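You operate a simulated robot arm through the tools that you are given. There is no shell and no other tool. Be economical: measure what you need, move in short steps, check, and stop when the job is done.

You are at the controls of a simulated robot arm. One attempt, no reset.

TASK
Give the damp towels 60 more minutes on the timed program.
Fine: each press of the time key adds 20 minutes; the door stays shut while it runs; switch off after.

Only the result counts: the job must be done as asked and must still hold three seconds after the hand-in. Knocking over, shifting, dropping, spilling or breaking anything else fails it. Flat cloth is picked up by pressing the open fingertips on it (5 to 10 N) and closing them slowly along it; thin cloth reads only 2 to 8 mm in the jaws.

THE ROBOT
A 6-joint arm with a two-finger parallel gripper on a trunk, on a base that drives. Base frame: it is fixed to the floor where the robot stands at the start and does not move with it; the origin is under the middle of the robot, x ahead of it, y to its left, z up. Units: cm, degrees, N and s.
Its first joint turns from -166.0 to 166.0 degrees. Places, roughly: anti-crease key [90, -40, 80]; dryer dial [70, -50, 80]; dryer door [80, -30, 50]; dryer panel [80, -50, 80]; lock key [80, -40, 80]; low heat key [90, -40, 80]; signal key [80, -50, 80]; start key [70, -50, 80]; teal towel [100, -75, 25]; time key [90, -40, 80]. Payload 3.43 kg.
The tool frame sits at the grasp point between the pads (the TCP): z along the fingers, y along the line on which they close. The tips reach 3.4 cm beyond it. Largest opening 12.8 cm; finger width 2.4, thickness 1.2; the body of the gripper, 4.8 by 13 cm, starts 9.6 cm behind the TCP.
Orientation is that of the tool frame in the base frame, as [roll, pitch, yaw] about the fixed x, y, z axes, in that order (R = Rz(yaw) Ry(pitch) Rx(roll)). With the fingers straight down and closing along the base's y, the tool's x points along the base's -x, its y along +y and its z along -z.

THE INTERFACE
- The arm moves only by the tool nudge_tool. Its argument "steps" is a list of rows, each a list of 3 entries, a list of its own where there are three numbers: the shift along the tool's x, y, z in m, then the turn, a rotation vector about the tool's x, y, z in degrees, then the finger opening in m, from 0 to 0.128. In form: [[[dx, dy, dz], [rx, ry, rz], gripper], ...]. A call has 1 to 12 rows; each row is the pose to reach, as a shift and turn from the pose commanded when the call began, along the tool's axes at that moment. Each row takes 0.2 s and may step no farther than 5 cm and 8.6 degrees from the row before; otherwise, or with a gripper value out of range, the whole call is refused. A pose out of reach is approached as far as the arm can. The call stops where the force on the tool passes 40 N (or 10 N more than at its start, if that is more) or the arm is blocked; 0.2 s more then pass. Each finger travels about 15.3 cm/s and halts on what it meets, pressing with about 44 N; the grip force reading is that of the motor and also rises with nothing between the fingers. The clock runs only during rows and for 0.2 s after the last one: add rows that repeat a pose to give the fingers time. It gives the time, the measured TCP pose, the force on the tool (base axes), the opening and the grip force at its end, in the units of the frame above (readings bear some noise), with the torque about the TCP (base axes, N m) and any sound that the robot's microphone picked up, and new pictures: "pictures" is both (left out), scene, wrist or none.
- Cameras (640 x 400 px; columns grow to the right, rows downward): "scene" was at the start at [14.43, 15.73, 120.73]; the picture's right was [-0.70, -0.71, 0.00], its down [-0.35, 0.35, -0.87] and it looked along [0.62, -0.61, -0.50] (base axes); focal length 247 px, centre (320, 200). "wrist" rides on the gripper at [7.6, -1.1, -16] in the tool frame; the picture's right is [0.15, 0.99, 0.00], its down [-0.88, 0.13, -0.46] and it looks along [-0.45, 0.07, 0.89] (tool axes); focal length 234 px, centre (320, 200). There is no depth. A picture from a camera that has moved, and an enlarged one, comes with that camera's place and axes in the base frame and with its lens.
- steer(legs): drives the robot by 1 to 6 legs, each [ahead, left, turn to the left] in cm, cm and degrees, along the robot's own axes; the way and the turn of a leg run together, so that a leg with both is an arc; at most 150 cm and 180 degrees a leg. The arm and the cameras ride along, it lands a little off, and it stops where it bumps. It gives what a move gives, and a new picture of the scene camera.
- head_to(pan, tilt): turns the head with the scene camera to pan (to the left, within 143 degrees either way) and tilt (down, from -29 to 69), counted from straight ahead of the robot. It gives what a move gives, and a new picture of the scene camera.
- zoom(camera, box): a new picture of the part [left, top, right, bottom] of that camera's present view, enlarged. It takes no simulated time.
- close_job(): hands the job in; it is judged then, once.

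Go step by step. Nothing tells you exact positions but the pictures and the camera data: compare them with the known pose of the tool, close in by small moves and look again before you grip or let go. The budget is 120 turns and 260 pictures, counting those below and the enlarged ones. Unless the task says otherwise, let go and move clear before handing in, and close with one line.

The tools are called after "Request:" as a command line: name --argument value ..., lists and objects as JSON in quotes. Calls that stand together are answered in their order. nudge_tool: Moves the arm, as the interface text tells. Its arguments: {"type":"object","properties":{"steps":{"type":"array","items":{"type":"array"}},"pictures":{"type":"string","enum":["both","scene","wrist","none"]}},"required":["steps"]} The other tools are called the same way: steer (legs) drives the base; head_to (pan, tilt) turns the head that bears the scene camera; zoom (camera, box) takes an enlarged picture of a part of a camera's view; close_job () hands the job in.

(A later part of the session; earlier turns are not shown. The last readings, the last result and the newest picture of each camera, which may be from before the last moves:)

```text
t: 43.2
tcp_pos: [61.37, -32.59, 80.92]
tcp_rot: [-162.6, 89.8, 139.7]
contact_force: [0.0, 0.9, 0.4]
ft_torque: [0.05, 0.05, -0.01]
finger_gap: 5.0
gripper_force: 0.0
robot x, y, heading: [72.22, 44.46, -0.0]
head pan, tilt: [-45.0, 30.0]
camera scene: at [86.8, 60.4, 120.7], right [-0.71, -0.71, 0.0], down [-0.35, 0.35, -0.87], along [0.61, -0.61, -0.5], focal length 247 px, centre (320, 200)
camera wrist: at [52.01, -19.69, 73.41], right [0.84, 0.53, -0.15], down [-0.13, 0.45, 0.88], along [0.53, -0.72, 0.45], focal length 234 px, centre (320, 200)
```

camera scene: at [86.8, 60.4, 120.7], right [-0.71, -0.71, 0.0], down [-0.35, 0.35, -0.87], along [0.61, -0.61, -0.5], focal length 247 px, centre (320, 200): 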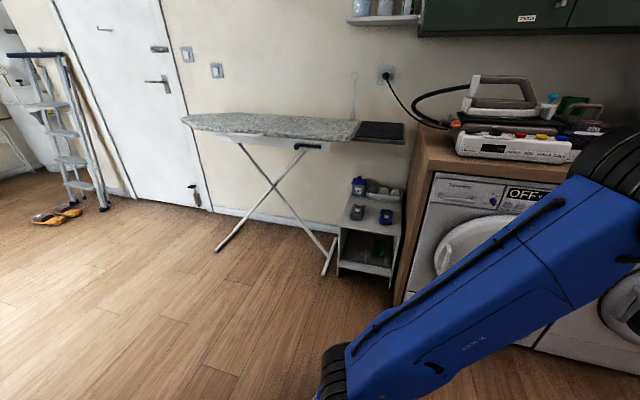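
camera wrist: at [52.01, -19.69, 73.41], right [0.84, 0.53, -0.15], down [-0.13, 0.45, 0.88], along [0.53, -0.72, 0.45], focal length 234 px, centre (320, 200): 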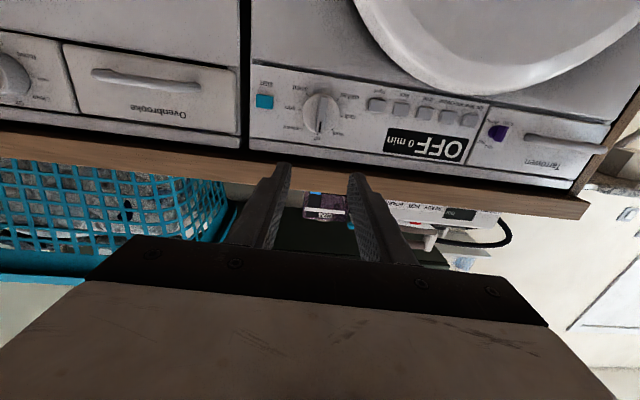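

The dial is straight ahead at about (72,-50.5,77.6). I lower 3.4 cm, move closer and look.

Request:
nudge_tool --steps '[[[0.034, -0.004, 0.0], [0, 0, 0], 0.05], [[0.034, -0.004, 0.04], [0, 0, 0], 0.05], [[0.034, -0.004, 0.08], [0, 0, 0], 0.05], [[0.034, -0.004, 0.11], [0, 0, 0], 0.05]]' --pictures "wrist"

Request:
zoom --camera "wrist" --box '[220, 80, 420, 205]'

```text
t: 44.2
tcp_pos: [66.83, -42.02, 77.43]
tcp_rot: [169.3, 89.7, 111.4]
contact_force: [0.3, 0.5, 0.5]
ft_torque: [0.0, 0.01, 0.03]
finger_gap: 5.01
gripper_force: 0.0
robot x, y, heading: [72.21, 44.54, 0.1]
head pan, tilt: [-45.0, 30.0]
camera wrist: at [57.4, -29.19, 69.92], right [0.84, 0.53, -0.15], down [-0.13, 0.45, 0.88], along [0.53, -0.72, 0.45], focal length 234 px, centre (320, 200)
```

wrist: 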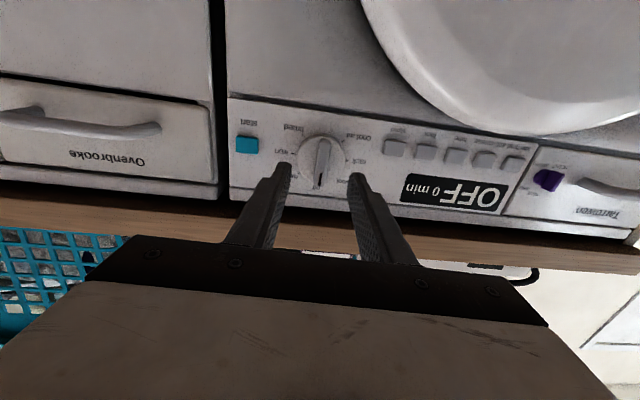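

```text
3.20 times, centred on (320, 142) of wrist
camera zoom: at [57.4, -29.19, 69.92], right [0.84, 0.53, -0.15], down [-0.13, 0.45, 0.88], along [0.53, -0.72, 0.45], focal length 749 px, centre (320, 384)
```

zoom: 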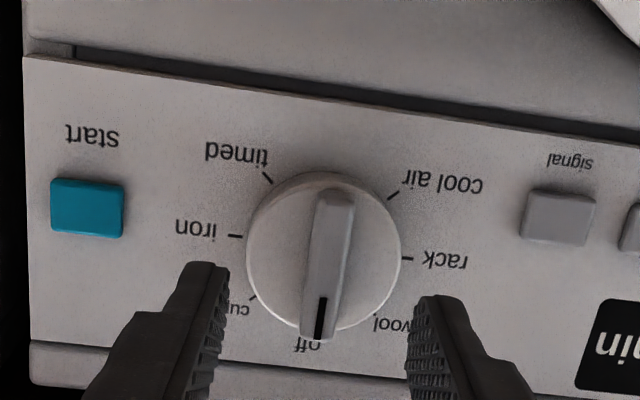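

The dial is centred between the fingers. I narrow the opening around its bar, advance to about 3 cm from the face and close gently.

Request:
nudge_tool --steps '[[[-0.003, 0, 0.0], [0, 0, 0], 0.036], [[-0.003, 0, 0.015], [0, 0, 0], 0.036], [[-0.003, 0, 0.025], [0, 0, 0], 0.036], [[-0.003, 0, 0.035], [0, 0, 0], 0.036], [[-0.003, 0, 0.035], [0, 0, 0], 0.036]]' --pictures "wrist"

Request:
zoom --camera "wrist" --box '[240, 110, 400, 210]'

```text
t: 45.4
tcp_pos: [68.68, -45.06, 77.67]
tcp_rot: [168.2, 89.7, 110.3]
contact_force: [-0.1, 0.1, -1.3]
ft_torque: [-0.03, 0.0, 0.0]
finger_gap: 3.57
gripper_force: 0.0
robot x, y, heading: [72.27, 44.62, 0.1]
head pan, tilt: [-45.0, 30.0]
camera wrist: at [59.32, -32.24, 70.19], right [0.84, 0.53, -0.15], down [-0.13, 0.45, 0.88], along [0.53, -0.72, 0.45], focal length 234 px, centre (320, 200)
```

wrist: 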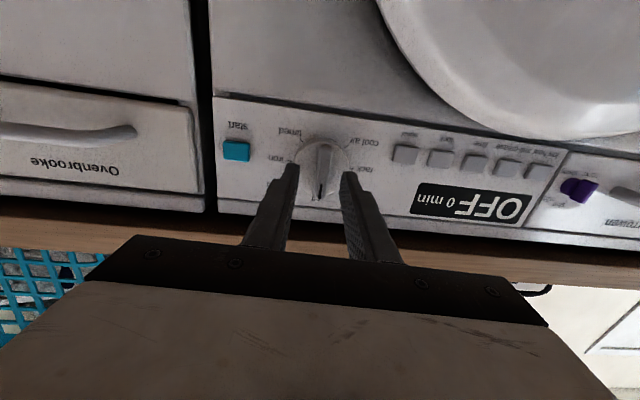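

```text
4.00 times, centred on (320, 160) of wrist
camera zoom: at [59.32, -32.24, 70.19], right [0.84, 0.53, -0.15], down [-0.13, 0.45, 0.88], along [0.53, -0.72, 0.45], focal length 937 px, centre (320, 360)
```

zoom: 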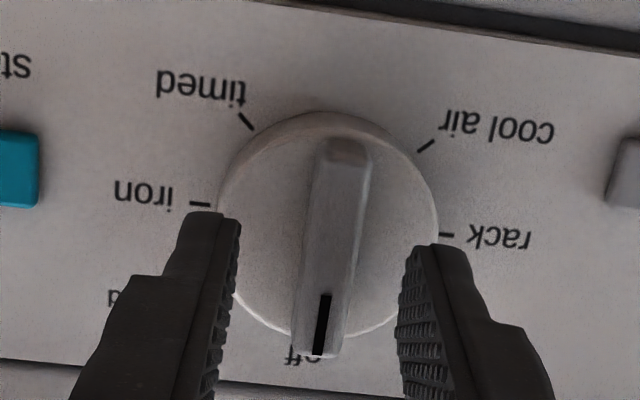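

The bar is nicely between the fingertips. I advance 7 mm and close on it.

Request:
nudge_tool --steps '[[[0, 0, 0.004], [0, 0, 0], 0.03], [[0, 0, 0.008], [0, 0, 0], 0.022], [[0, 0, 0.008], [0, 0, 0], 0.016], [[0, 0, 0.008], [0, 0, 0], 0.01], [[0, 0, 0.008], [0, 0, 0], 0.01]]' --pictures "none"

Request:
zoom --camera "wrist" --box '[240, 110, 400, 210]'

```text
t: 46.6
tcp_pos: [69.31, -45.87, 77.68]
tcp_rot: [168.5, 89.7, 110.8]
contact_force: [8.0, 7.1, -0.6]
ft_torque: [0.06, 0.01, 0.29]
finger_gap: 1.54
gripper_force: 4.5
robot x, y, heading: [72.39, 44.86, 0.0]
head pan, tilt: [-45.0, 30.0]
```

```text
4.00 times, centred on (320, 160) of wrist
camera zoom: at [59.8, -32.9, 70.19], right [0.84, 0.53, -0.15], down [-0.13, 0.45, 0.88], along [0.53, -0.72, 0.45], focal length 937 px, centre (320, 360)
```

zoom: 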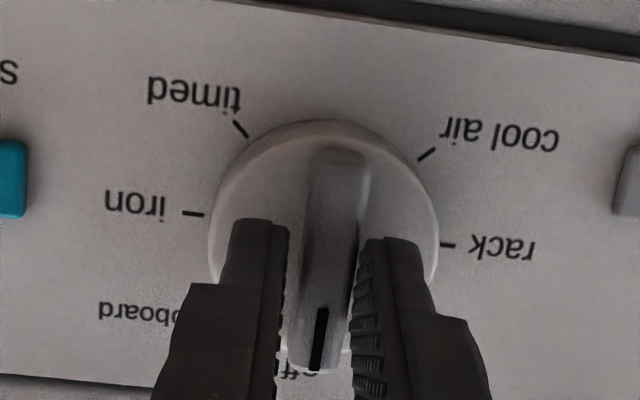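

The bar is gripped at 1.5 cm. I start turning clockwise, with a 2 mm shift to ease the side load.

Request:
nudge_tool --steps '[[[0, 0.002, 0], [0, 0, 7.5], 0.01], [[0, 0.002, 0], [0, 0, 15], 0.01], [[0, 0.002, 0], [0, 0, 22.5], 0.01], [[0, 0.002, 0], [0, 0, 30], 0.01], [[0, 0.002, 0], [0, 0, 37.5], 0.01], [[0, 0.002, 0], [0, 0, 45], 0.01]]' --pictures "wrist"

Request:
zoom --camera "wrist" --box '[240, 110, 400, 210]'

```text
t: 48.0
tcp_pos: [69.27, -45.75, 77.67]
tcp_rot: [90.4, 44.7, 32.5]
contact_force: [-2.2, 2.7, 2.5]
ft_torque: [-0.69, -0.41, -1.01]
finger_gap: 1.19
gripper_force: 45.3
robot x, y, heading: [72.64, 44.69, -0.1]
head pan, tilt: [-45.0, 30.0]
camera wrist: at [64.76, -29.76, 71.61], right [0.68, 0.42, 0.6], down [-0.69, 0.1, 0.72], along [0.24, -0.9, 0.36], focal length 234 px, centre (320, 200)
```

wrist: 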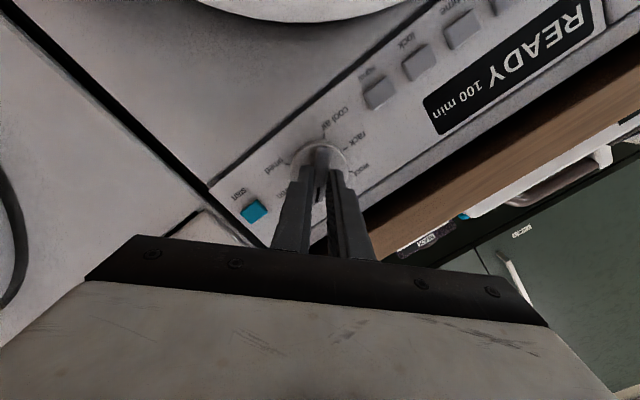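

```text
4.00 times, centred on (320, 160) of wrist
camera zoom: at [64.76, -29.76, 71.61], right [0.68, 0.42, 0.6], down [-0.69, 0.1, 0.72], along [0.24, -0.9, 0.36], focal length 937 px, centre (320, 360)
```

zoom: 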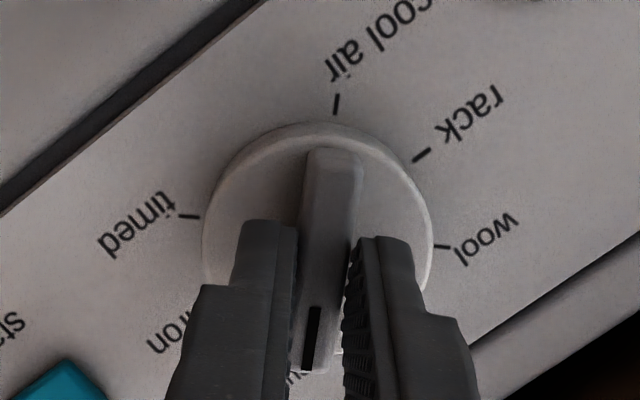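

The dial turned to cupboard and the display reads READY, 100 min. I continue another 90° to "timed".

Request:
nudge_tool --steps '[[[0, 0, 0], [0, 0, 7.5], 0.01], [[0, 0, 0], [0, 0, 15], 0.01], [[0, 0, 0], [0, 0, 22.5], 0.01], [[0, 0, 0], [0, 0, 30], 0.01], [[0, 0, 0], [0, 0, 37.5], 0.01], [[0, 0, 0], [0, 0, 45], 0.01], [[0, 0, 0], [0, 0, 52.5], 0.01], [[0, 0, 0], [0, 0, 60], 0.01], [[0, 0, 0], [0, 0, 67.5], 0.01], [[0, 0, 0], [0, 0, 75], 0.01], [[0, 0, 0], [0, 0, 82.5], 0.01], [[0, 0, 0], [0, 0, 90], 0.01]]' --pictures "wrist"

Request:
zoom --camera "wrist" --box '[240, 110, 400, 210]'

```text
t: 50.6
tcp_pos: [69.33, -45.7, 77.7]
tcp_rot: [90.4, -45.2, 31.9]
contact_force: [-22.0, -13.9, -0.2]
ft_torque: [-0.8, -0.44, -0.18]
finger_gap: 1.19
gripper_force: 45.1
robot x, y, heading: [72.28, 44.6, 0.5]
head pan, tilt: [-45.0, 30.0]
camera wrist: at [66.12, -28.95, 82.3], right [-0.5, -0.32, 0.8], down [-0.85, 0.01, -0.53], along [0.17, -0.95, -0.28], focal length 234 px, centre (320, 200)
```

wrist: 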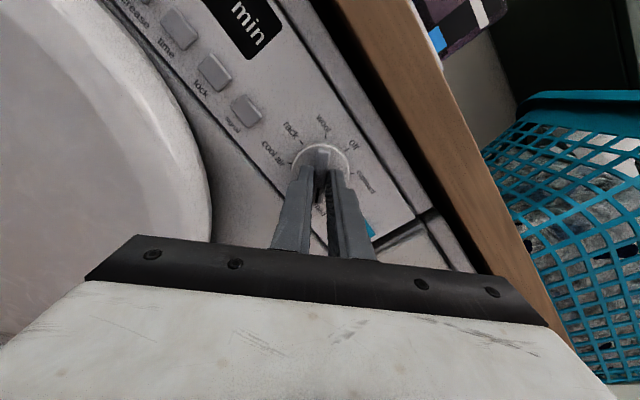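

```text
4.00 times, centred on (320, 160) of wrist
camera zoom: at [66.12, -28.95, 82.3], right [-0.5, -0.32, 0.8], down [-0.85, 0.01, -0.53], along [0.17, -0.95, -0.28], focal length 937 px, centre (320, 360)
```

zoom: 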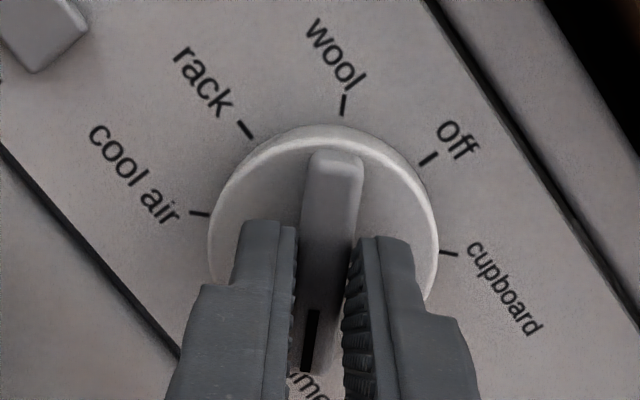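

The pointer is at "timed". I open the fingers and back straight off.

Request:
nudge_tool --steps '[[[0, 0, 0], [0, 0, 0], 0.025], [[0, 0, 0], [0, 0, 0], 0.036], [[0, 0, -0.02], [0, 0, 0], 0.036], [[0, 0, -0.05], [0, 0, 0], 0.036], [[0, 0, -0.09], [0, 0, 0], 0.036], [[0, 0, -0.12], [0, 0, 0], 0.036]]' --pictures "wrist"

Request:
zoom --camera "wrist" --box '[140, 0, 460, 200]'

```text
t: 52.0
tcp_pos: [63.26, -35.65, 77.53]
tcp_rot: [90.5, -45.2, 32.1]
contact_force: [-0.4, -0.4, 0.3]
ft_torque: [-0.04, -0.03, 0.01]
finger_gap: 3.6
gripper_force: 0.1
robot x, y, heading: [72.22, 44.48, 0.0]
head pan, tilt: [-45.0, 30.0]
camera wrist: at [59.9, -18.93, 82.26], right [-0.5, -0.32, 0.8], down [-0.85, 0.01, -0.53], along [0.17, -0.95, -0.28], focal length 234 px, centre (320, 200)
```

wrist: 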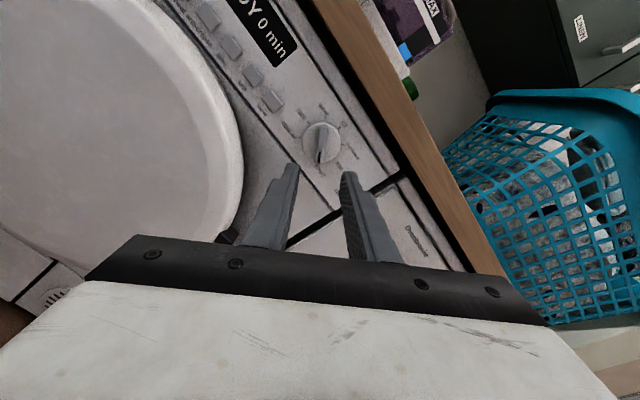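

```text
2.00 times, centred on (300, 100) of wrist
camera zoom: at [59.9, -18.93, 82.26], right [-0.5, -0.32, 0.8], down [-0.85, 0.01, -0.53], along [0.17, -0.95, -0.28], focal length 468 px, centre (360, 400)
```

zoom: 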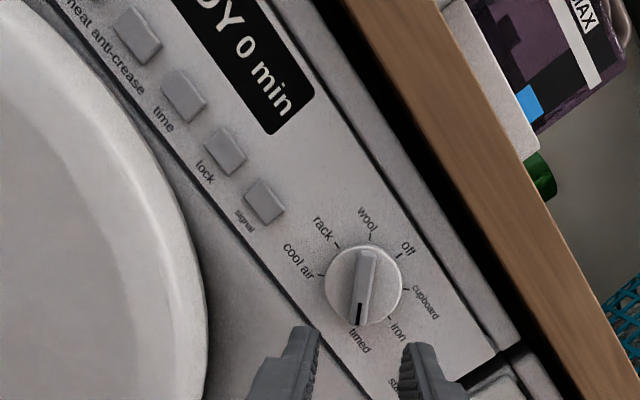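

The display now shows READY 0 min with the dial on "timed". I take the time key to be at (85.2,-42.2,75.6). I close the fingers and roll on so that the camera sits above the tool.

Request:
nudge_tool --steps '[[[0, 0, 0], [0, 0, 7.5], 0.0], [[0, 0, 0], [0, 0, 15], 0.0], [[0, 0, 0], [0, 0, 22.5], 0.0], [[0, 0, 0], [0, 0, 30], 0.0], [[0, 0, 0], [0, 0, 37.5], 0.0], [[0, 0, 0], [0, 0, 45], 0.0]]' --pictures "wrist"

```text
t: 53.4
tcp_pos: [63.1, -35.54, 77.66]
tcp_rot: [-148.4, -89.6, -89.4]
contact_force: [-0.8, -0.1, 1.3]
ft_torque: [0.01, -0.03, 0.01]
finger_gap: 0.0
gripper_force: 33.0
robot x, y, heading: [72.51, 44.5, 0.1]
head pan, tilt: [-45.0, 30.0]
camera wrist: at [55.51, -21.56, 85.39], right [-0.84, -0.53, 0.14], down [-0.35, 0.32, -0.88], along [0.42, -0.79, -0.46], focal length 234 px, centre (320, 200)
```

wrist: 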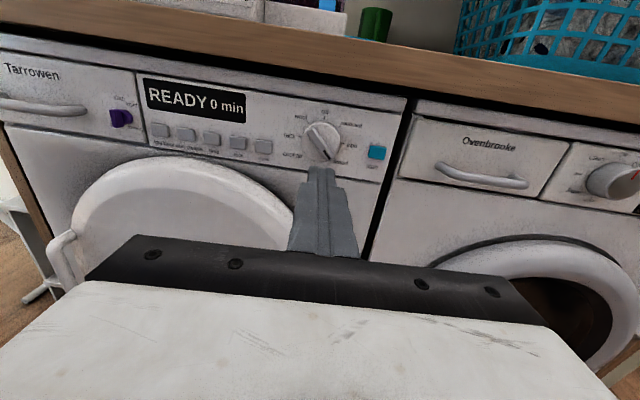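

I have an upright, clear view of the panel. I move in front of the time key, the third in the row.

Request:
nudge_tool --steps '[[[-0.006, -0.045, 0.01], [0, 0, 0], 0], [[-0.012, -0.09, 0.03], [0, 0, 0], 0], [[-0.0195, -0.13, 0.05], [0, 0, 0], 0], [[-0.0195, -0.151, 0.08], [0, 0, 0], 0]]' --pictures "none"

Request:
zoom --camera "wrist" --box '[200, 60, 440, 210]'

```text
t: 54.4
tcp_pos: [80.11, -34.39, 75.76]
tcp_rot: [-165.9, -89.7, -71.9]
contact_force: [-0.7, 0.0, 0.1]
ft_torque: [0.04, -0.03, 0.02]
finger_gap: 0.0
gripper_force: 33.5
robot x, y, heading: [72.03, 44.57, 0.1]
head pan, tilt: [-45.0, 30.0]
```

```text
2.67 times, centred on (320, 135) of wrist
camera zoom: at [72.65, -20.29, 83.41], right [-0.84, -0.53, 0.15], down [-0.35, 0.32, -0.88], along [0.42, -0.79, -0.46], focal length 624 px, centre (320, 373)
```

zoom: 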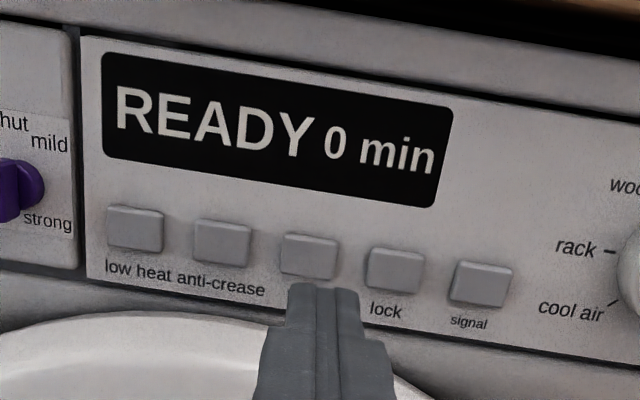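

The tip is aligned on the time key within a few mm, so I shift 5 mm left. Then I approach in small steps for the first press.

Request:
nudge_tool --steps '[[[0, -0.005, 0.02], [0, 0, 0], 0], [[0, -0.005, 0.035], [0, 0, 0], 0], [[0, -0.005, 0.04], [0, 0, 0], 0], [[0, -0.005, 0.043], [0, 0, 0], 0], [[0, -0.005, 0.046], [0, 0, 0], 0], [[0, -0.005, 0.049], [0, 0, 0], 0]]' --pictures "none"

Request:
zoom --camera "wrist" --box '[200, 60, 440, 210]'

```text
t: 55.8
tcp_pos: [83.13, -38.09, 75.73]
tcp_rot: [-168.5, -89.7, -69.0]
contact_force: [0.2, 0.3, -0.1]
ft_torque: [-0.01, -0.01, 0.01]
finger_gap: 0.02
gripper_force: 33.2
robot x, y, heading: [72.37, 44.52, 0.2]
head pan, tilt: [-45.0, 30.0]
```

```text
2.67 times, centred on (320, 135) of wrist
camera zoom: at [75.61, -24.08, 83.39], right [-0.84, -0.53, 0.15], down [-0.36, 0.32, -0.88], along [0.42, -0.79, -0.46], focal length 624 px, centre (320, 373)
```

zoom: 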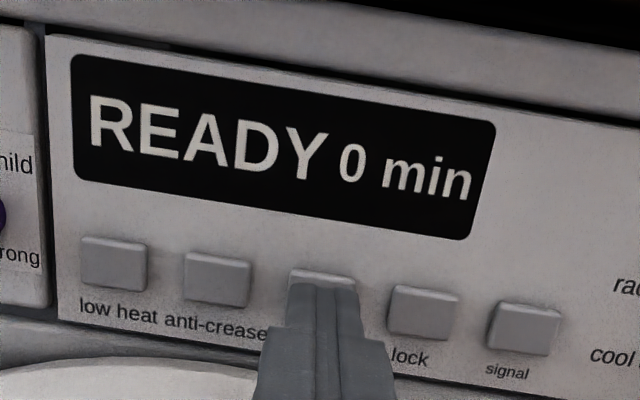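

The tip is just in front of the key. I press on slowly.

Request:
nudge_tool --steps '[[[0.002, 0, 0.002], [0, 0, 0], 0], [[0.002, 0, 0.004], [0, 0, 0], 0], [[0.002, 0, 0.006], [0, 0, 0], 0], [[0.002, 0, 0.008], [0, 0, 0], 0]]' --pictures "none"

Request:
zoom --camera "wrist" --box '[200, 60, 440, 210]'

```text
t: 56.8
tcp_pos: [83.45, -38.64, 76.0]
tcp_rot: [-168.2, -89.7, -69.4]
contact_force: [-0.2, -0.2, -0.3]
ft_torque: [0.02, 0.01, 0.03]
finger_gap: 0.03
gripper_force: 32.8
robot x, y, heading: [72.06, 44.83, -0.1]
head pan, tilt: [-45.0, 30.0]
```

```text
2.67 times, centred on (320, 135) of wrist
camera zoom: at [76.03, -24.71, 83.67], right [-0.84, -0.53, 0.15], down [-0.36, 0.32, -0.88], along [0.42, -0.79, -0.46], focal length 624 px, centre (320, 373)
```

zoom: 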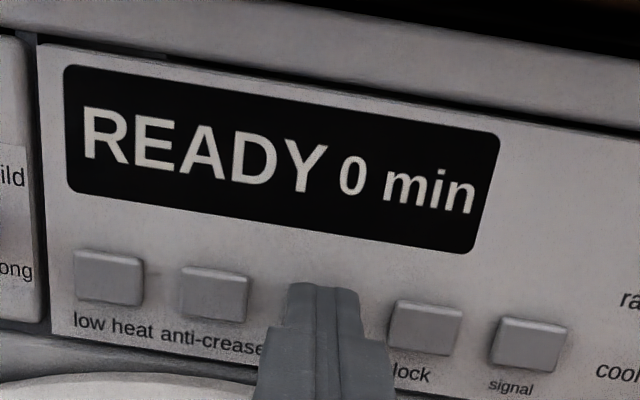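

Request:
nudge_tool --steps '[[[0, 0, 0.002], [0, 0, 0], 0], [[0, 0, 0.004], [0, 0, 0], 0], [[0, 0, 0.006], [0, 0, 0], 0]]' --pictures "none"

Request:
zoom --camera "wrist" --box '[200, 60, 440, 210]'

```text
t: 57.6
tcp_pos: [83.93, -39.25, 75.86]
tcp_rot: [-165.6, -89.7, -72.1]
contact_force: [-0.1, -0.3, 0.3]
ft_torque: [-0.02, -0.03, 0.0]
finger_gap: 0.0
gripper_force: 33.5
robot x, y, heading: [72.42, 44.64, 0.2]
head pan, tilt: [-45.0, 30.0]
```

```text
2.67 times, centred on (320, 135) of wrist
camera zoom: at [76.38, -25.25, 83.59], right [-0.84, -0.53, 0.14], down [-0.35, 0.32, -0.88], along [0.42, -0.79, -0.46], focal length 624 px, centre (320, 373)
```

zoom: 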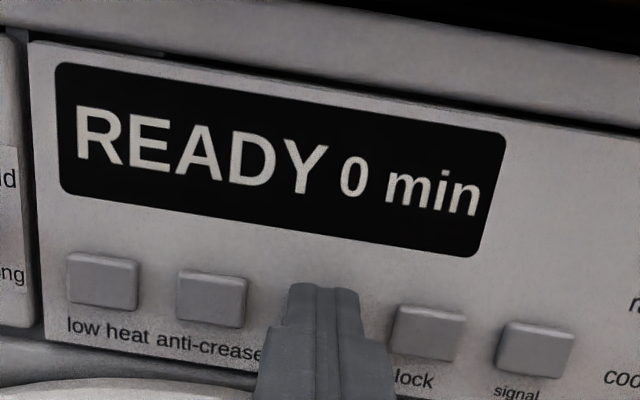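

No contact yet; the panel is slightly deeper than estimated. I continue.

Request:
nudge_tool --steps '[[[0, 0, 0.002], [0, 0, 0], 0], [[0, 0, 0.004], [0, 0, 0], 0], [[0, 0, 0.006], [0, 0, 0], 0], [[0, 0, 0.006], [0, 0, 0], 0]]' --pictures "none"

Request:
zoom --camera "wrist" --box '[200, 60, 440, 210]'

```text
t: 58.6
tcp_pos: [84.12, -39.81, 75.91]
tcp_rot: [-165.8, -89.7, -72.0]
contact_force: [-1.3, 0.0, -0.1]
ft_torque: [0.02, -0.02, -0.02]
finger_gap: 0.01
gripper_force: 33.0
robot x, y, heading: [72.61, 44.59, 0.0]
head pan, tilt: [-45.0, 30.0]
```

```text
2.67 times, centred on (320, 135) of wrist
camera zoom: at [76.64, -25.77, 83.59], right [-0.84, -0.53, 0.14], down [-0.35, 0.32, -0.88], along [0.42, -0.79, -0.46], focal length 624 px, centre (320, 373)
```

zoom: 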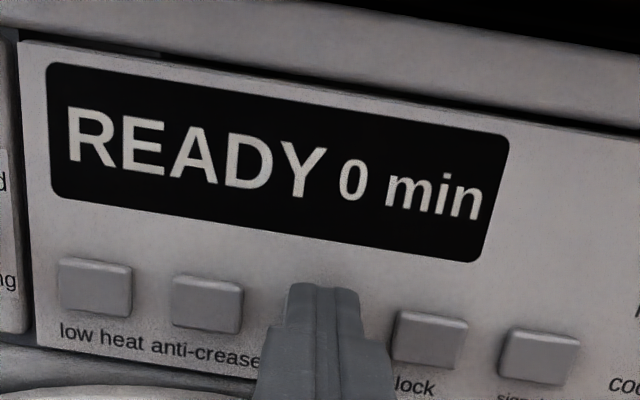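

Still free. I continue up to 12 mm further, reading the force.

Request:
nudge_tool --steps '[[[0, 0, 0.002], [0, 0, 0], 0], [[0, 0, 0.004], [0, 0, 0], 0], [[0, 0, 0.006], [0, 0, 0], 0], [[0, 0, 0.007], [0, 0, 0], 0]]' --pictures "none"

Request:
zoom --camera "wrist" --box '[200, 60, 440, 210]'

```text
t: 59.6
tcp_pos: [84.4, -40.31, 75.91]
tcp_rot: [-163.5, -89.7, -74.3]
contact_force: [-8.6, 21.0, -3.1]
ft_torque: [-0.06, 0.02, -0.09]
finger_gap: 0.0
gripper_force: 33.3
robot x, y, heading: [72.36, 44.56, 0.1]
head pan, tilt: [-45.0, 30.0]
heard: click
```

```text
2.67 times, centred on (320, 135) of wrist
camera zoom: at [76.95, -26.29, 83.63], right [-0.84, -0.53, 0.14], down [-0.35, 0.32, -0.88], along [0.42, -0.79, -0.46], focal length 624 px, centre (320, 373)
```

zoom: 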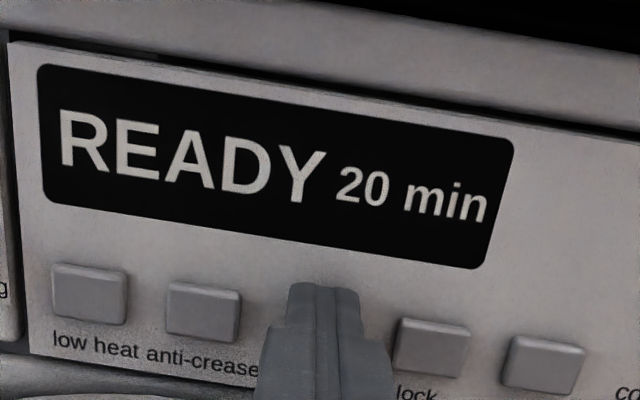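

The key clicked and the display shows 20 min. I release and press a second time.

Request:
nudge_tool --steps '[[[0, 0, -0.006], [0, 0, 0], 0], [[0, 0, -0.01], [0, 0, 0], 0], [[0, 0, -0.01], [0, 0, 0], 0], [[0, 0, -0.006], [0, 0, 0], 0], [[0, 0, -0.003], [0, 0, 0], 0], [[0, 0, -0.001], [0, 0, 0], 0], [[0, 0, 0], [0, 0, 0], 0], [[0, 0, 0], [0, 0, 0], 0]]' --pictures "none"

Request:
zoom --camera "wrist" --box '[200, 60, 440, 210]'

```text
t: 61.4
tcp_pos: [84.46, -40.31, 75.78]
tcp_rot: [-164.9, -89.7, -72.9]
contact_force: [-12.0, 16.2, 2.8]
ft_torque: [-0.17, -0.06, -0.22]
finger_gap: 0.0
gripper_force: 33.0
robot x, y, heading: [72.21, 44.8, 0.3]
head pan, tilt: [-45.0, 30.0]
heard: click
```

```text
2.67 times, centred on (320, 135) of wrist
camera zoom: at [76.92, -26.3, 83.58], right [-0.84, -0.53, 0.15], down [-0.35, 0.32, -0.88], along [0.42, -0.79, -0.46], focal length 624 px, centre (320, 373)
```

zoom: 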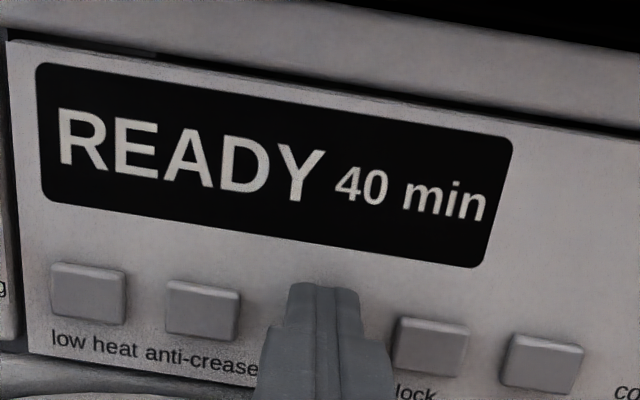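

It shows 40 min, so I press a third time, then back off.

Request:
nudge_tool --steps '[[[0, 0, -0.006], [0, 0, 0], 0], [[0, 0, -0.01], [0, 0, 0], 0], [[0, 0, -0.01], [0, 0, 0], 0], [[0, 0, -0.006], [0, 0, 0], 0], [[0, 0, -0.003], [0, 0, 0], 0], [[0, 0, -0.001], [0, 0, 0], 0], [[0, 0, 0], [0, 0, 0], 0], [[0, 0, 0], [0, 0, 0], 0], [[0, 0, -0.01], [0, 0, 0], 0], [[0, 0, -0.04], [0, 0, 0], 0], [[0, 0, -0.07], [0, 0, 0], 0]]' --pictures "wrist"

Request:
zoom --camera "wrist" --box '[200, 60, 520, 210]'

```text
t: 63.8
tcp_pos: [80.72, -34.45, 76.07]
tcp_rot: [-168.5, -89.7, -69.2]
contact_force: [-0.1, 0.3, 0.0]
ft_torque: [0.0, 0.0, -0.03]
finger_gap: 0.0
gripper_force: 33.0
robot x, y, heading: [72.31, 44.79, 0.0]
head pan, tilt: [-45.0, 30.0]
heard: click
camera wrist: at [73.18, -20.42, 83.78], right [-0.84, -0.53, 0.15], down [-0.36, 0.32, -0.88], along [0.42, -0.79, -0.46], focal length 234 px, centre (320, 200)
```

wrist: 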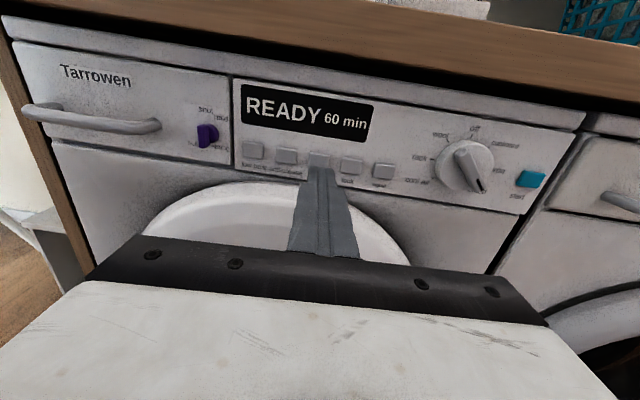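

```text
2.00 times, centred on (360, 135) of wrist
camera zoom: at [73.18, -20.42, 83.78], right [-0.84, -0.53, 0.15], down [-0.36, 0.32, -0.88], along [0.42, -0.79, -0.46], focal length 468 px, centre (240, 330)
```

zoom: 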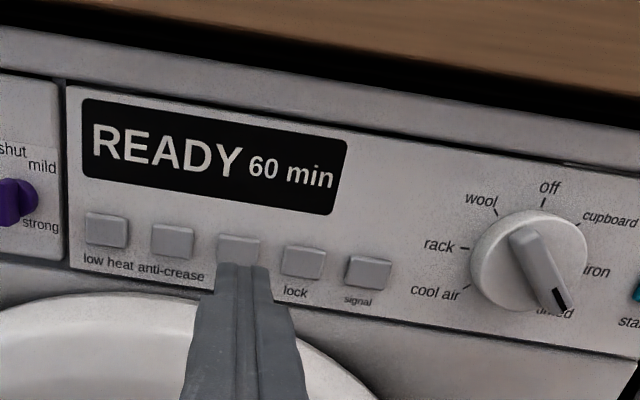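

It reads READY 60 min on "timed". Next is the start key, about 24 cm to the right at z 77; I pull back a little to pass the dial.

Request:
nudge_tool --steps '[[[0.004, 0.02, -0.03], [0, 0, 0], 0], [[0.009, 0.065, -0.04], [0, 0, 0], 0], [[0.009, 0.11, -0.04], [0, 0, 0], 0], [[0.009, 0.155, -0.04], [0, 0, 0], 0], [[0.009, 0.2, -0.04], [0, 0, 0], 0], [[0.009, 0.2435, -0.04], [0, 0, 0], 0], [[0.009, 0.2435, -0.01], [0, 0, 0], 0]]' --pictures "wrist"

Request:
zoom --camera "wrist" --box '[120, 60, 440, 210]'

```text
t: 65.4
tcp_pos: [59.55, -46.53, 76.8]
tcp_rot: [-164.5, -89.7, -73.3]
contact_force: [-0.1, -0.3, 0.6]
ft_torque: [0.0, -0.03, 0.06]
finger_gap: 0.01
gripper_force: 33.0
robot x, y, heading: [72.63, 44.58, -0.3]
head pan, tilt: [-45.0, 30.0]
camera wrist: at [52.04, -32.61, 84.49], right [-0.84, -0.53, 0.14], down [-0.35, 0.32, -0.88], along [0.42, -0.79, -0.46], focal length 234 px, centre (320, 200)
```

wrist: 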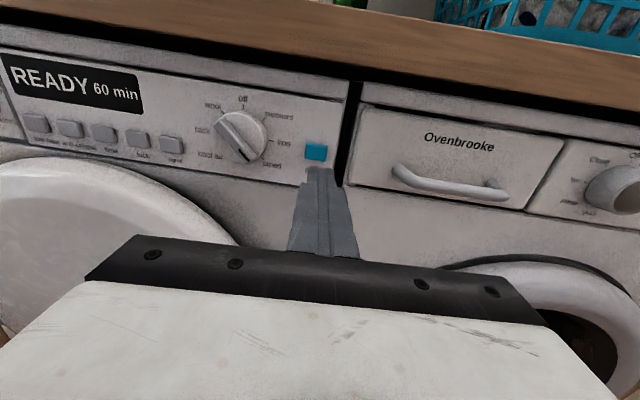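

```text
2.00 times, centred on (280, 135) of wrist
camera zoom: at [52.04, -32.61, 84.49], right [-0.84, -0.53, 0.14], down [-0.35, 0.32, -0.88], along [0.42, -0.79, -0.46], focal length 468 px, centre (400, 330)
```

zoom: 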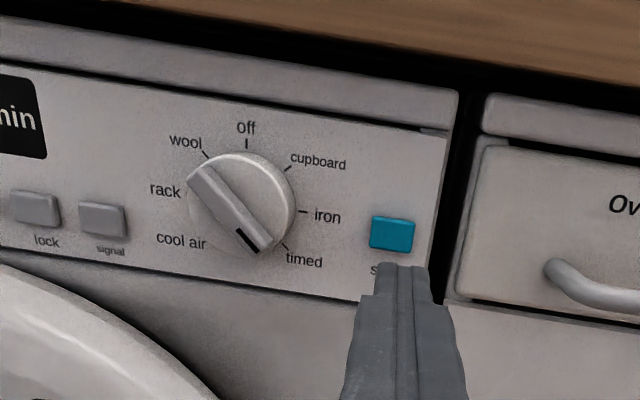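

The tip lines up with the start key to within 4 mm. I approach and press until the click.

Request:
nudge_tool --steps '[[[0.001, -0.004, 0.03], [0, 0, 0], 0], [[0.001, -0.004, 0.055], [0, 0, 0], 0], [[0.001, -0.004, 0.064], [0, 0, 0], 0], [[0.001, -0.004, 0.068], [0, 0, 0], 0], [[0.001, -0.004, 0.071], [0, 0, 0], 0], [[0.001, -0.004, 0.074], [0, 0, 0], 0], [[0.001, -0.004, 0.074], [0, 0, 0], 0]]' --pictures "none"

Request:
zoom --camera "wrist" --box '[0, 40, 400, 240]'

```text
t: 66.5
tcp_pos: [63.31, -51.96, 76.81]
tcp_rot: [-165.3, -89.8, -72.7]
contact_force: [-1.1, 12.9, 4.5]
ft_torque: [-0.17, -0.06, 0.13]
finger_gap: 0.01
gripper_force: 32.4
robot x, y, heading: [72.43, 44.8, 0.1]
head pan, tilt: [-45.0, 30.0]
heard: click
stopped in row 5: the force on the tool passed its limit at 47 N (the readings are from after the stop); the commanded pose is now the measured one
```

```text
1.60 times, centred on (200, 140) of wrist
camera zoom: at [55.91, -37.88, 84.53], right [-0.84, -0.53, 0.14], down [-0.35, 0.32, -0.88], along [0.42, -0.79, -0.46], focal length 375 px, centre (512, 296)
```

zoom: 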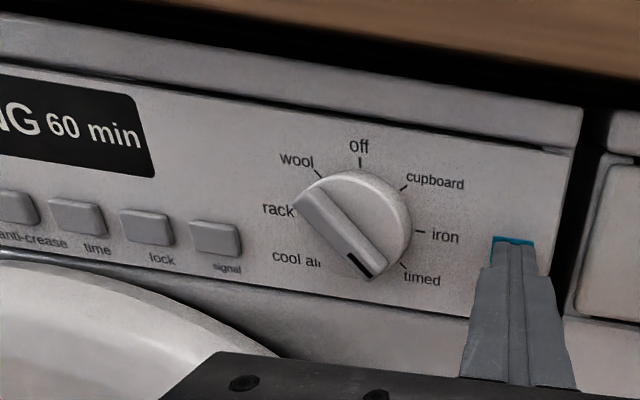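

The start key clicked and the display ends in "…NG 60 min". I back off and watch how the time runs.

Request:
nudge_tool --steps '[[[0, 0, -0.02], [0, 0, 0], 0], [[0, 0, -0.06], [0, 0, 0], 0], [[0, -0.03, -0.1], [0, 0, 0], 0], [[0, -0.06, -0.11], [0, 0, 0], 0], [[0, -0.09, -0.11], [0, 0, 0], 0]]' --pictures "wrist"

Request:
zoom --camera "wrist" --box '[100, 40, 420, 200]'

```text
t: 67.7
tcp_pos: [65.28, -37.9, 76.65]
tcp_rot: [-160.7, -89.5, -77.2]
contact_force: [0.2, 0.0, 0.2]
ft_torque: [-0.05, -0.01, 0.03]
finger_gap: 0.0
gripper_force: 33.0
robot x, y, heading: [72.41, 44.59, -0.3]
head pan, tilt: [-45.0, 30.0]
camera wrist: at [57.8, -23.84, 84.4], right [-0.84, -0.53, 0.14], down [-0.35, 0.32, -0.88], along [0.42, -0.79, -0.46], focal length 234 px, centre (320, 200)
```

wrist: 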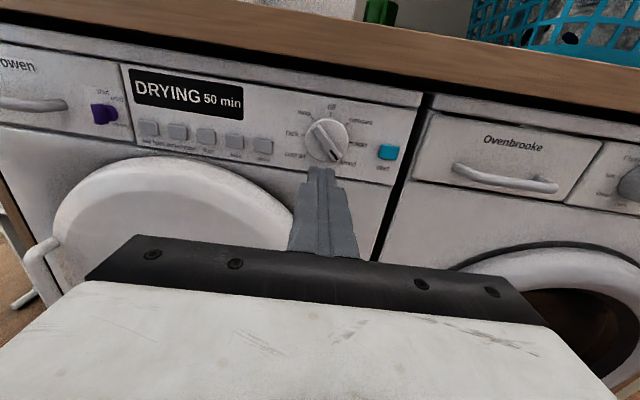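

```text
2.00 times, centred on (260, 120) of wrist
camera zoom: at [57.8, -23.84, 84.4], right [-0.84, -0.53, 0.14], down [-0.35, 0.32, -0.88], along [0.42, -0.79, -0.46], focal length 468 px, centre (440, 360)
```

zoom: 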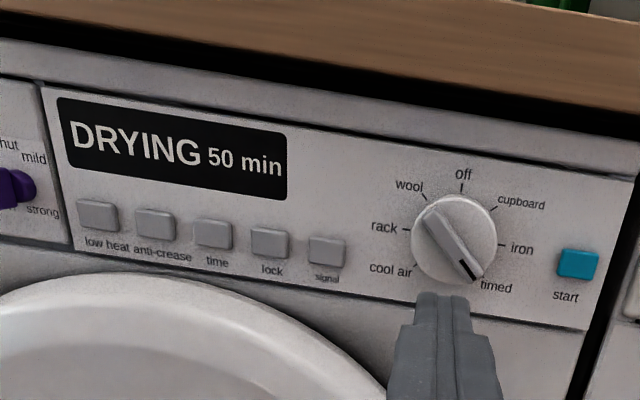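

It is DRYING with 50 min left, roughly 8 min per second. While it runs, I roll the tool back 45° into line with the dial bar and hold clear.

Request:
nudge_tool --steps '[[[0.0105, 0.0075, 0], [0, 0, -7.5], 0.036], [[0.0105, 0.0075, 0], [0, 0, -15], 0.036], [[0.0105, 0.0075, 0], [0, 0, -22.5], 0.036], [[0.0105, 0.0075, 0], [0, 0, -30], 0.036], [[0.0105, 0.0075, 0], [0, 0, -37.5], 0.036], [[0.0105, 0.0075, 0], [0, 0, -45], 0.036], [[0.0105, 0.0075, 0], [0, 0, -45], 0.036], [[0.0105, 0.0075, 0], [0, 0, -45], 0.036], [[0.0105, 0.0075, 0], [0, 0, -45], 0.036], [[0.0105, 0.0075, 0], [0, 0, -45], 0.036], [[0.0105, 0.0075, 0], [0, 0, -45], 0.036], [[0.0105, 0.0075, 0], [0, 0, -45], 0.036]]' --pictures "none"

Request:
nudge_tool --steps '[[[0, 0, 0], [0, 0, 0], 0.036], [[0, 0, 0], [0, 0, 0], 0.036], [[0, 0, 0], [0, 0, 0], 0.036], [[0, 0, 0], [0, 0, 0], 0.036], [[0, 0, 0], [0, 0, 0], 0.036], [[0, 0, 0], [0, 0, 0], 0.036], [[0, 0, 0], [0, 0, 0], 0.036], [[0, 0, 0], [0, 0, 0], 0.036], [[0, 0, 0], [0, 0, 0], 0.036], [[0, 0, 0], [0, 0, 0], 0.036], [[0, 0, 0], [0, 0, 0], 0.036], [[0, 0, 0], [0, 0, 0], 0.036]]' --pictures "wrist"

```text
t: 70.3
tcp_pos: [64.58, -38.28, 77.89]
tcp_rot: [90.6, -45.1, 31.7]
contact_force: [0.4, 0.1, 0.2]
ft_torque: [0.05, 0.03, 0.01]
finger_gap: 3.61
gripper_force: 0.0
robot x, y, heading: [72.8, 44.8, 0.2]
head pan, tilt: [-45.0, 30.0]
```

```text
t: 72.9
tcp_pos: [64.59, -38.37, 77.84]
tcp_rot: [90.5, -45.1, 31.8]
contact_force: [0.3, -0.3, 0.3]
ft_torque: [0.02, 0.01, -0.01]
finger_gap: 3.58
gripper_force: 0.0
robot x, y, heading: [72.61, 44.4, 0.4]
head pan, tilt: [-45.0, 30.0]
camera wrist: at [61.38, -21.59, 82.62], right [-0.5, -0.32, 0.8], down [-0.85, 0.01, -0.53], along [0.16, -0.95, -0.28], focal length 234 px, centre (320, 200)
```

wrist: 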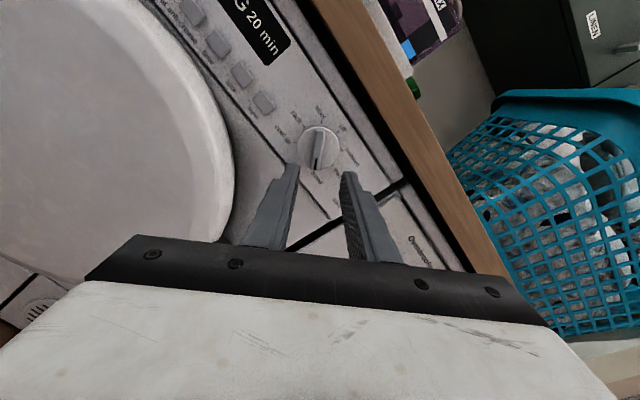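

20 min remain, so I keep waiting.

Request:
nudge_tool --steps '[[[0, 0, 0], [0, 0, 0], 0.036], [[0, 0, 0], [0, 0, 0], 0.036], [[0, 0, 0], [0, 0, 0], 0.036], [[0, 0, 0], [0, 0, 0], 0.036], [[0, 0, 0], [0, 0, 0], 0.036], [[0, 0, 0], [0, 0, 0], 0.036], [[0, 0, 0], [0, 0, 0], 0.036], [[0, 0, 0], [0, 0, 0], 0.036], [[0, 0, 0], [0, 0, 0], 0.036], [[0, 0, 0], [0, 0, 0], 0.036], [[0, 0, 0], [0, 0, 0], 0.036], [[0, 0, 0], [0, 0, 0], 0.036]]' --pictures "none"

Request:
nudge_tool --steps '[[[0, 0, 0], [0, 0, 0], 0.036], [[0, 0, 0], [0, 0, 0], 0.036], [[0, 0, 0], [0, 0, 0], 0.036], [[0, 0, 0], [0, 0, 0], 0.036], [[0, 0, 0], [0, 0, 0], 0.036], [[0, 0, 0], [0, 0, 0], 0.036], [[0, 0, 0], [0, 0, 0], 0.036], [[0, 0, 0], [0, 0, 0], 0.036], [[0, 0, 0], [0, 0, 0], 0.036], [[0, 0, 0], [0, 0, 0], 0.036]]' --pictures "wrist"

Request:
zoom --camera "wrist" --box '[160, 0, 400, 180]'

```text
t: 75.5
tcp_pos: [64.66, -38.39, 77.87]
tcp_rot: [90.4, -45.1, 31.8]
contact_force: [0.1, 0.5, 0.1]
ft_torque: [0.02, 0.03, -0.01]
finger_gap: 3.61
gripper_force: 0.1
robot x, y, heading: [72.2, 44.61, -0.0]
head pan, tilt: [-45.0, 30.0]
```

```text
t: 77.7
tcp_pos: [64.63, -38.27, 77.9]
tcp_rot: [90.5, -45.0, 31.8]
contact_force: [-0.6, -1.1, 0.7]
ft_torque: [0.0, 0.03, -0.02]
finger_gap: 3.61
gripper_force: 0.0
robot x, y, heading: [72.33, 44.65, 0.0]
head pan, tilt: [-45.0, 30.0]
camera wrist: at [61.38, -21.59, 82.62], right [-0.5, -0.32, 0.8], down [-0.85, 0.01, -0.53], along [0.16, -0.95, -0.28], focal length 234 px, centre (320, 200)
```

wrist: 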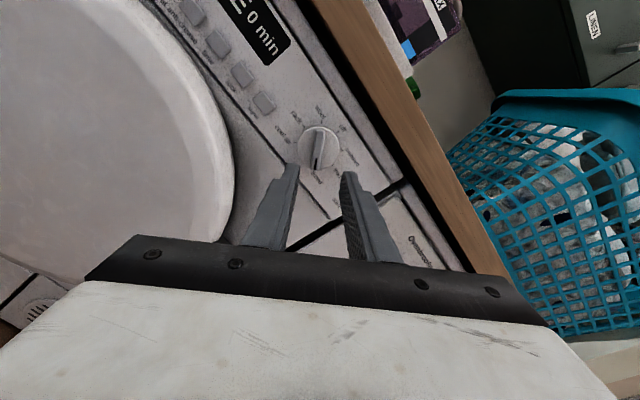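

```text
2.22 times, centred on (280, 90) of wrist
camera zoom: at [61.38, -21.59, 82.62], right [-0.5, -0.32, 0.8], down [-0.85, 0.01, -0.53], along [0.16, -0.95, -0.28], focal length 520 px, centre (409, 444)
```

zoom: 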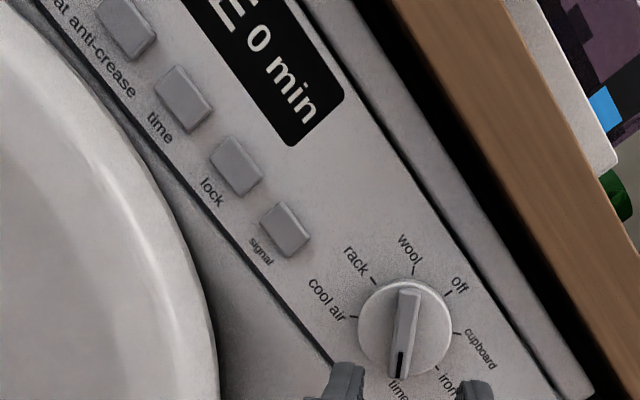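

The cycle has finished: the display ends in "E 0 min". I advance onto the dial bar again and grip it.

Request:
nudge_tool --steps '[[[0, 0, 0.035], [0, 0, 0], 0.036], [[0, 0, 0.06], [0, 0, 0], 0.036], [[0, 0, 0.078], [0, 0, 0], 0.036], [[0, 0, 0.087], [0, 0, 0], 0.03], [[0, 0, 0.087], [0, 0, 0], 0.022], [[0, 0, 0.087], [0, 0, 0], 0.014], [[0, 0, 0.087], [0, 0, 0], 0.01], [[0, 0, 0.087], [0, 0, 0], 0.01]]' --pictures "none"

Request:
zoom --camera "wrist" --box '[240, 110, 400, 210]'

```text
t: 79.5
tcp_pos: [69.23, -45.66, 77.92]
tcp_rot: [90.6, -45.1, 31.8]
contact_force: [8.0, 7.8, -9.2]
ft_torque: [0.1, 0.09, 0.51]
finger_gap: 1.82
gripper_force: 7.5
robot x, y, heading: [72.44, 44.85, 0.1]
head pan, tilt: [-45.0, 30.0]
```

```text
4.00 times, centred on (320, 160) of wrist
camera zoom: at [66.01, -29.01, 82.6], right [-0.5, -0.32, 0.8], down [-0.85, 0.01, -0.53], along [0.16, -0.95, -0.28], focal length 937 px, centre (320, 360)
```

zoom: 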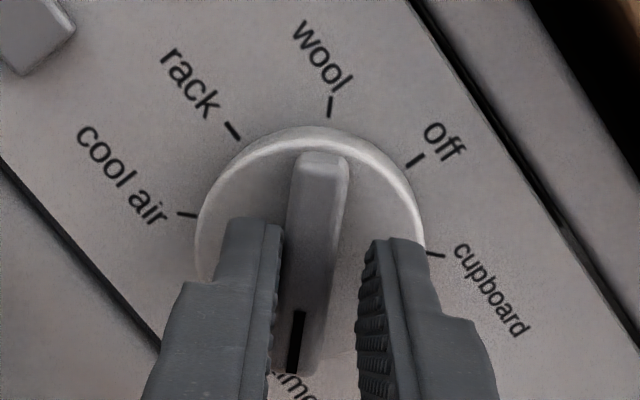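

The bar sits off-centre toward one finger, so I shift 3.5 mm that way and close.

Request:
nudge_tool --steps '[[[0, -0.002, 0], [0, 0, 0], 0.016], [[0, -0.0035, 0], [0, 0, 0], 0.012], [[0, -0.0035, 0], [0, 0, 0], 0.01], [[0, -0.0035, 0], [0, 0, 0], 0.01]]' --pictures "none"

Request:
nudge_tool --steps '[[[0, 0, 0], [0, 0, -7.5], 0.01], [[0, 0, 0], [0, 0, -15], 0.01], [[0, 0, 0], [0, 0, -22.5], 0.01], [[0, 0, 0], [0, 0, -30], 0.01], [[0, 0, 0], [0, 0, -37.5], 0.01], [[0, 0, 0], [0, 0, -45], 0.01], [[0, 0, 0], [0, 0, -52.5], 0.01], [[0, 0, 0], [0, 0, -60], 0.01], [[0, 0, 0], [0, 0, -67.5], 0.01]]' --pictures "wrist"

Request:
zoom --camera "wrist" --box '[240, 110, 400, 210]'

```text
t: 80.5
tcp_pos: [69.42, -45.61, 77.73]
tcp_rot: [90.5, -45.1, 31.8]
contact_force: [-1.3, -0.3, 3.5]
ft_torque: [-0.21, -0.13, -0.16]
finger_gap: 1.18
gripper_force: 44.8
robot x, y, heading: [72.49, 44.23, 0.0]
head pan, tilt: [-45.0, 30.0]
```

```text
t: 82.5
tcp_pos: [69.47, -45.49, 77.52]
tcp_rot: [90.4, 22.5, 32.2]
contact_force: [-8.1, -19.4, 5.1]
ft_torque: [0.3, 0.16, 0.41]
finger_gap: 1.2
gripper_force: 45.1
robot x, y, heading: [72.39, 44.69, 0.0]
head pan, tilt: [-45.0, 30.0]
camera wrist: at [66.53, -28.57, 73.77], right [0.44, 0.27, 0.86], down [-0.89, -0.02, 0.46], along [0.14, -0.96, 0.23], focal length 234 px, centre (320, 200)
```

wrist: 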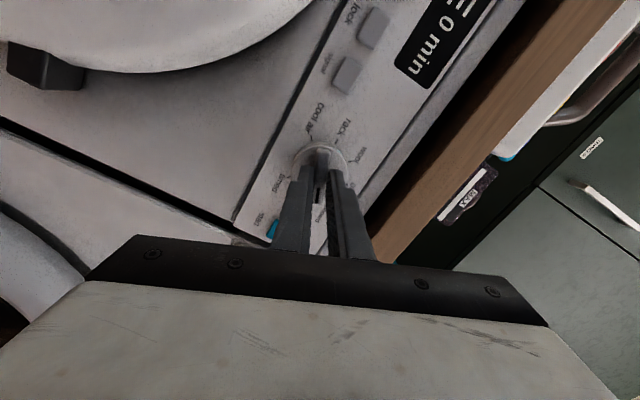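

```text
4.00 times, centred on (320, 160) of wrist
camera zoom: at [66.53, -28.57, 73.77], right [0.44, 0.27, 0.86], down [-0.89, -0.02, 0.46], along [0.14, -0.96, 0.23], focal length 937 px, centre (320, 360)
```

zoom: 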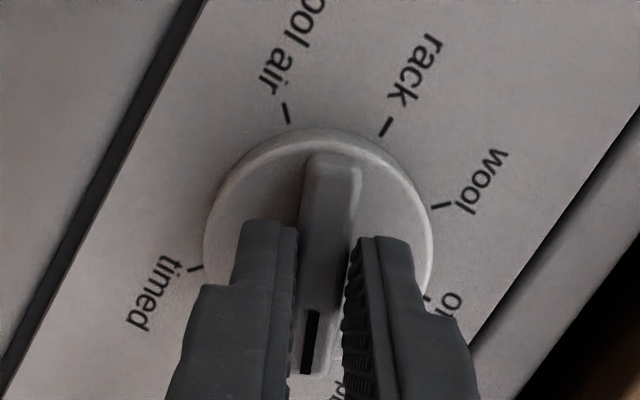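

The bar is halfway. I turn the remaining 67.5° to "off".

Request:
nudge_tool --steps '[[[0, 0, 0], [0, 0, -7.5], 0.01], [[0, 0, 0], [0, 0, -15], 0.01], [[0, 0, 0], [0, 0, -22.5], 0.01], [[0, 0, 0], [0, 0, -30], 0.01], [[0, 0, 0], [0, 0, -37.5], 0.01], [[0, 0, 0], [0, 0, -45], 0.01], [[0, 0, 0], [0, 0, -52.5], 0.01], [[0, 0, 0], [0, 0, -60], 0.01], [[0, 0, 0], [0, 0, -67.5], 0.01]]' --pictures "wrist"

Request:
zoom --camera "wrist" --box '[240, 110, 400, 210]'

```text
t: 84.5
tcp_pos: [69.41, -45.63, 77.48]
tcp_rot: [176.0, 89.6, 118.0]
contact_force: [-12.4, -4.7, -7.6]
ft_torque: [1.21, 0.63, -0.53]
finger_gap: 1.2
gripper_force: 45.0
robot x, y, heading: [72.19, 44.62, 0.1]
head pan, tilt: [-45.0, 30.0]
camera wrist: at [59.93, -32.65, 70.07], right [0.84, 0.53, -0.15], down [-0.13, 0.45, 0.88], along [0.53, -0.72, 0.44], focal length 234 px, centre (320, 200)
```

wrist: 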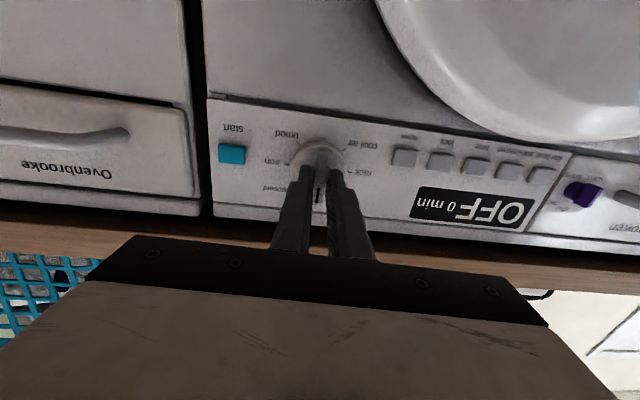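

```text
4.00 times, centred on (320, 160) of wrist
camera zoom: at [59.93, -32.65, 70.07], right [0.84, 0.53, -0.15], down [-0.13, 0.45, 0.88], along [0.53, -0.72, 0.44], focal length 937 px, centre (320, 360)
```

zoom: 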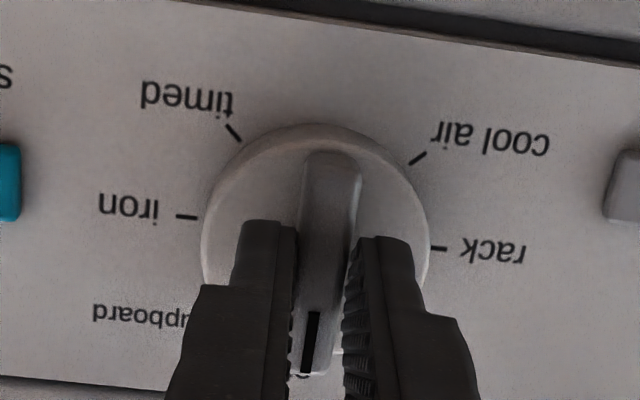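

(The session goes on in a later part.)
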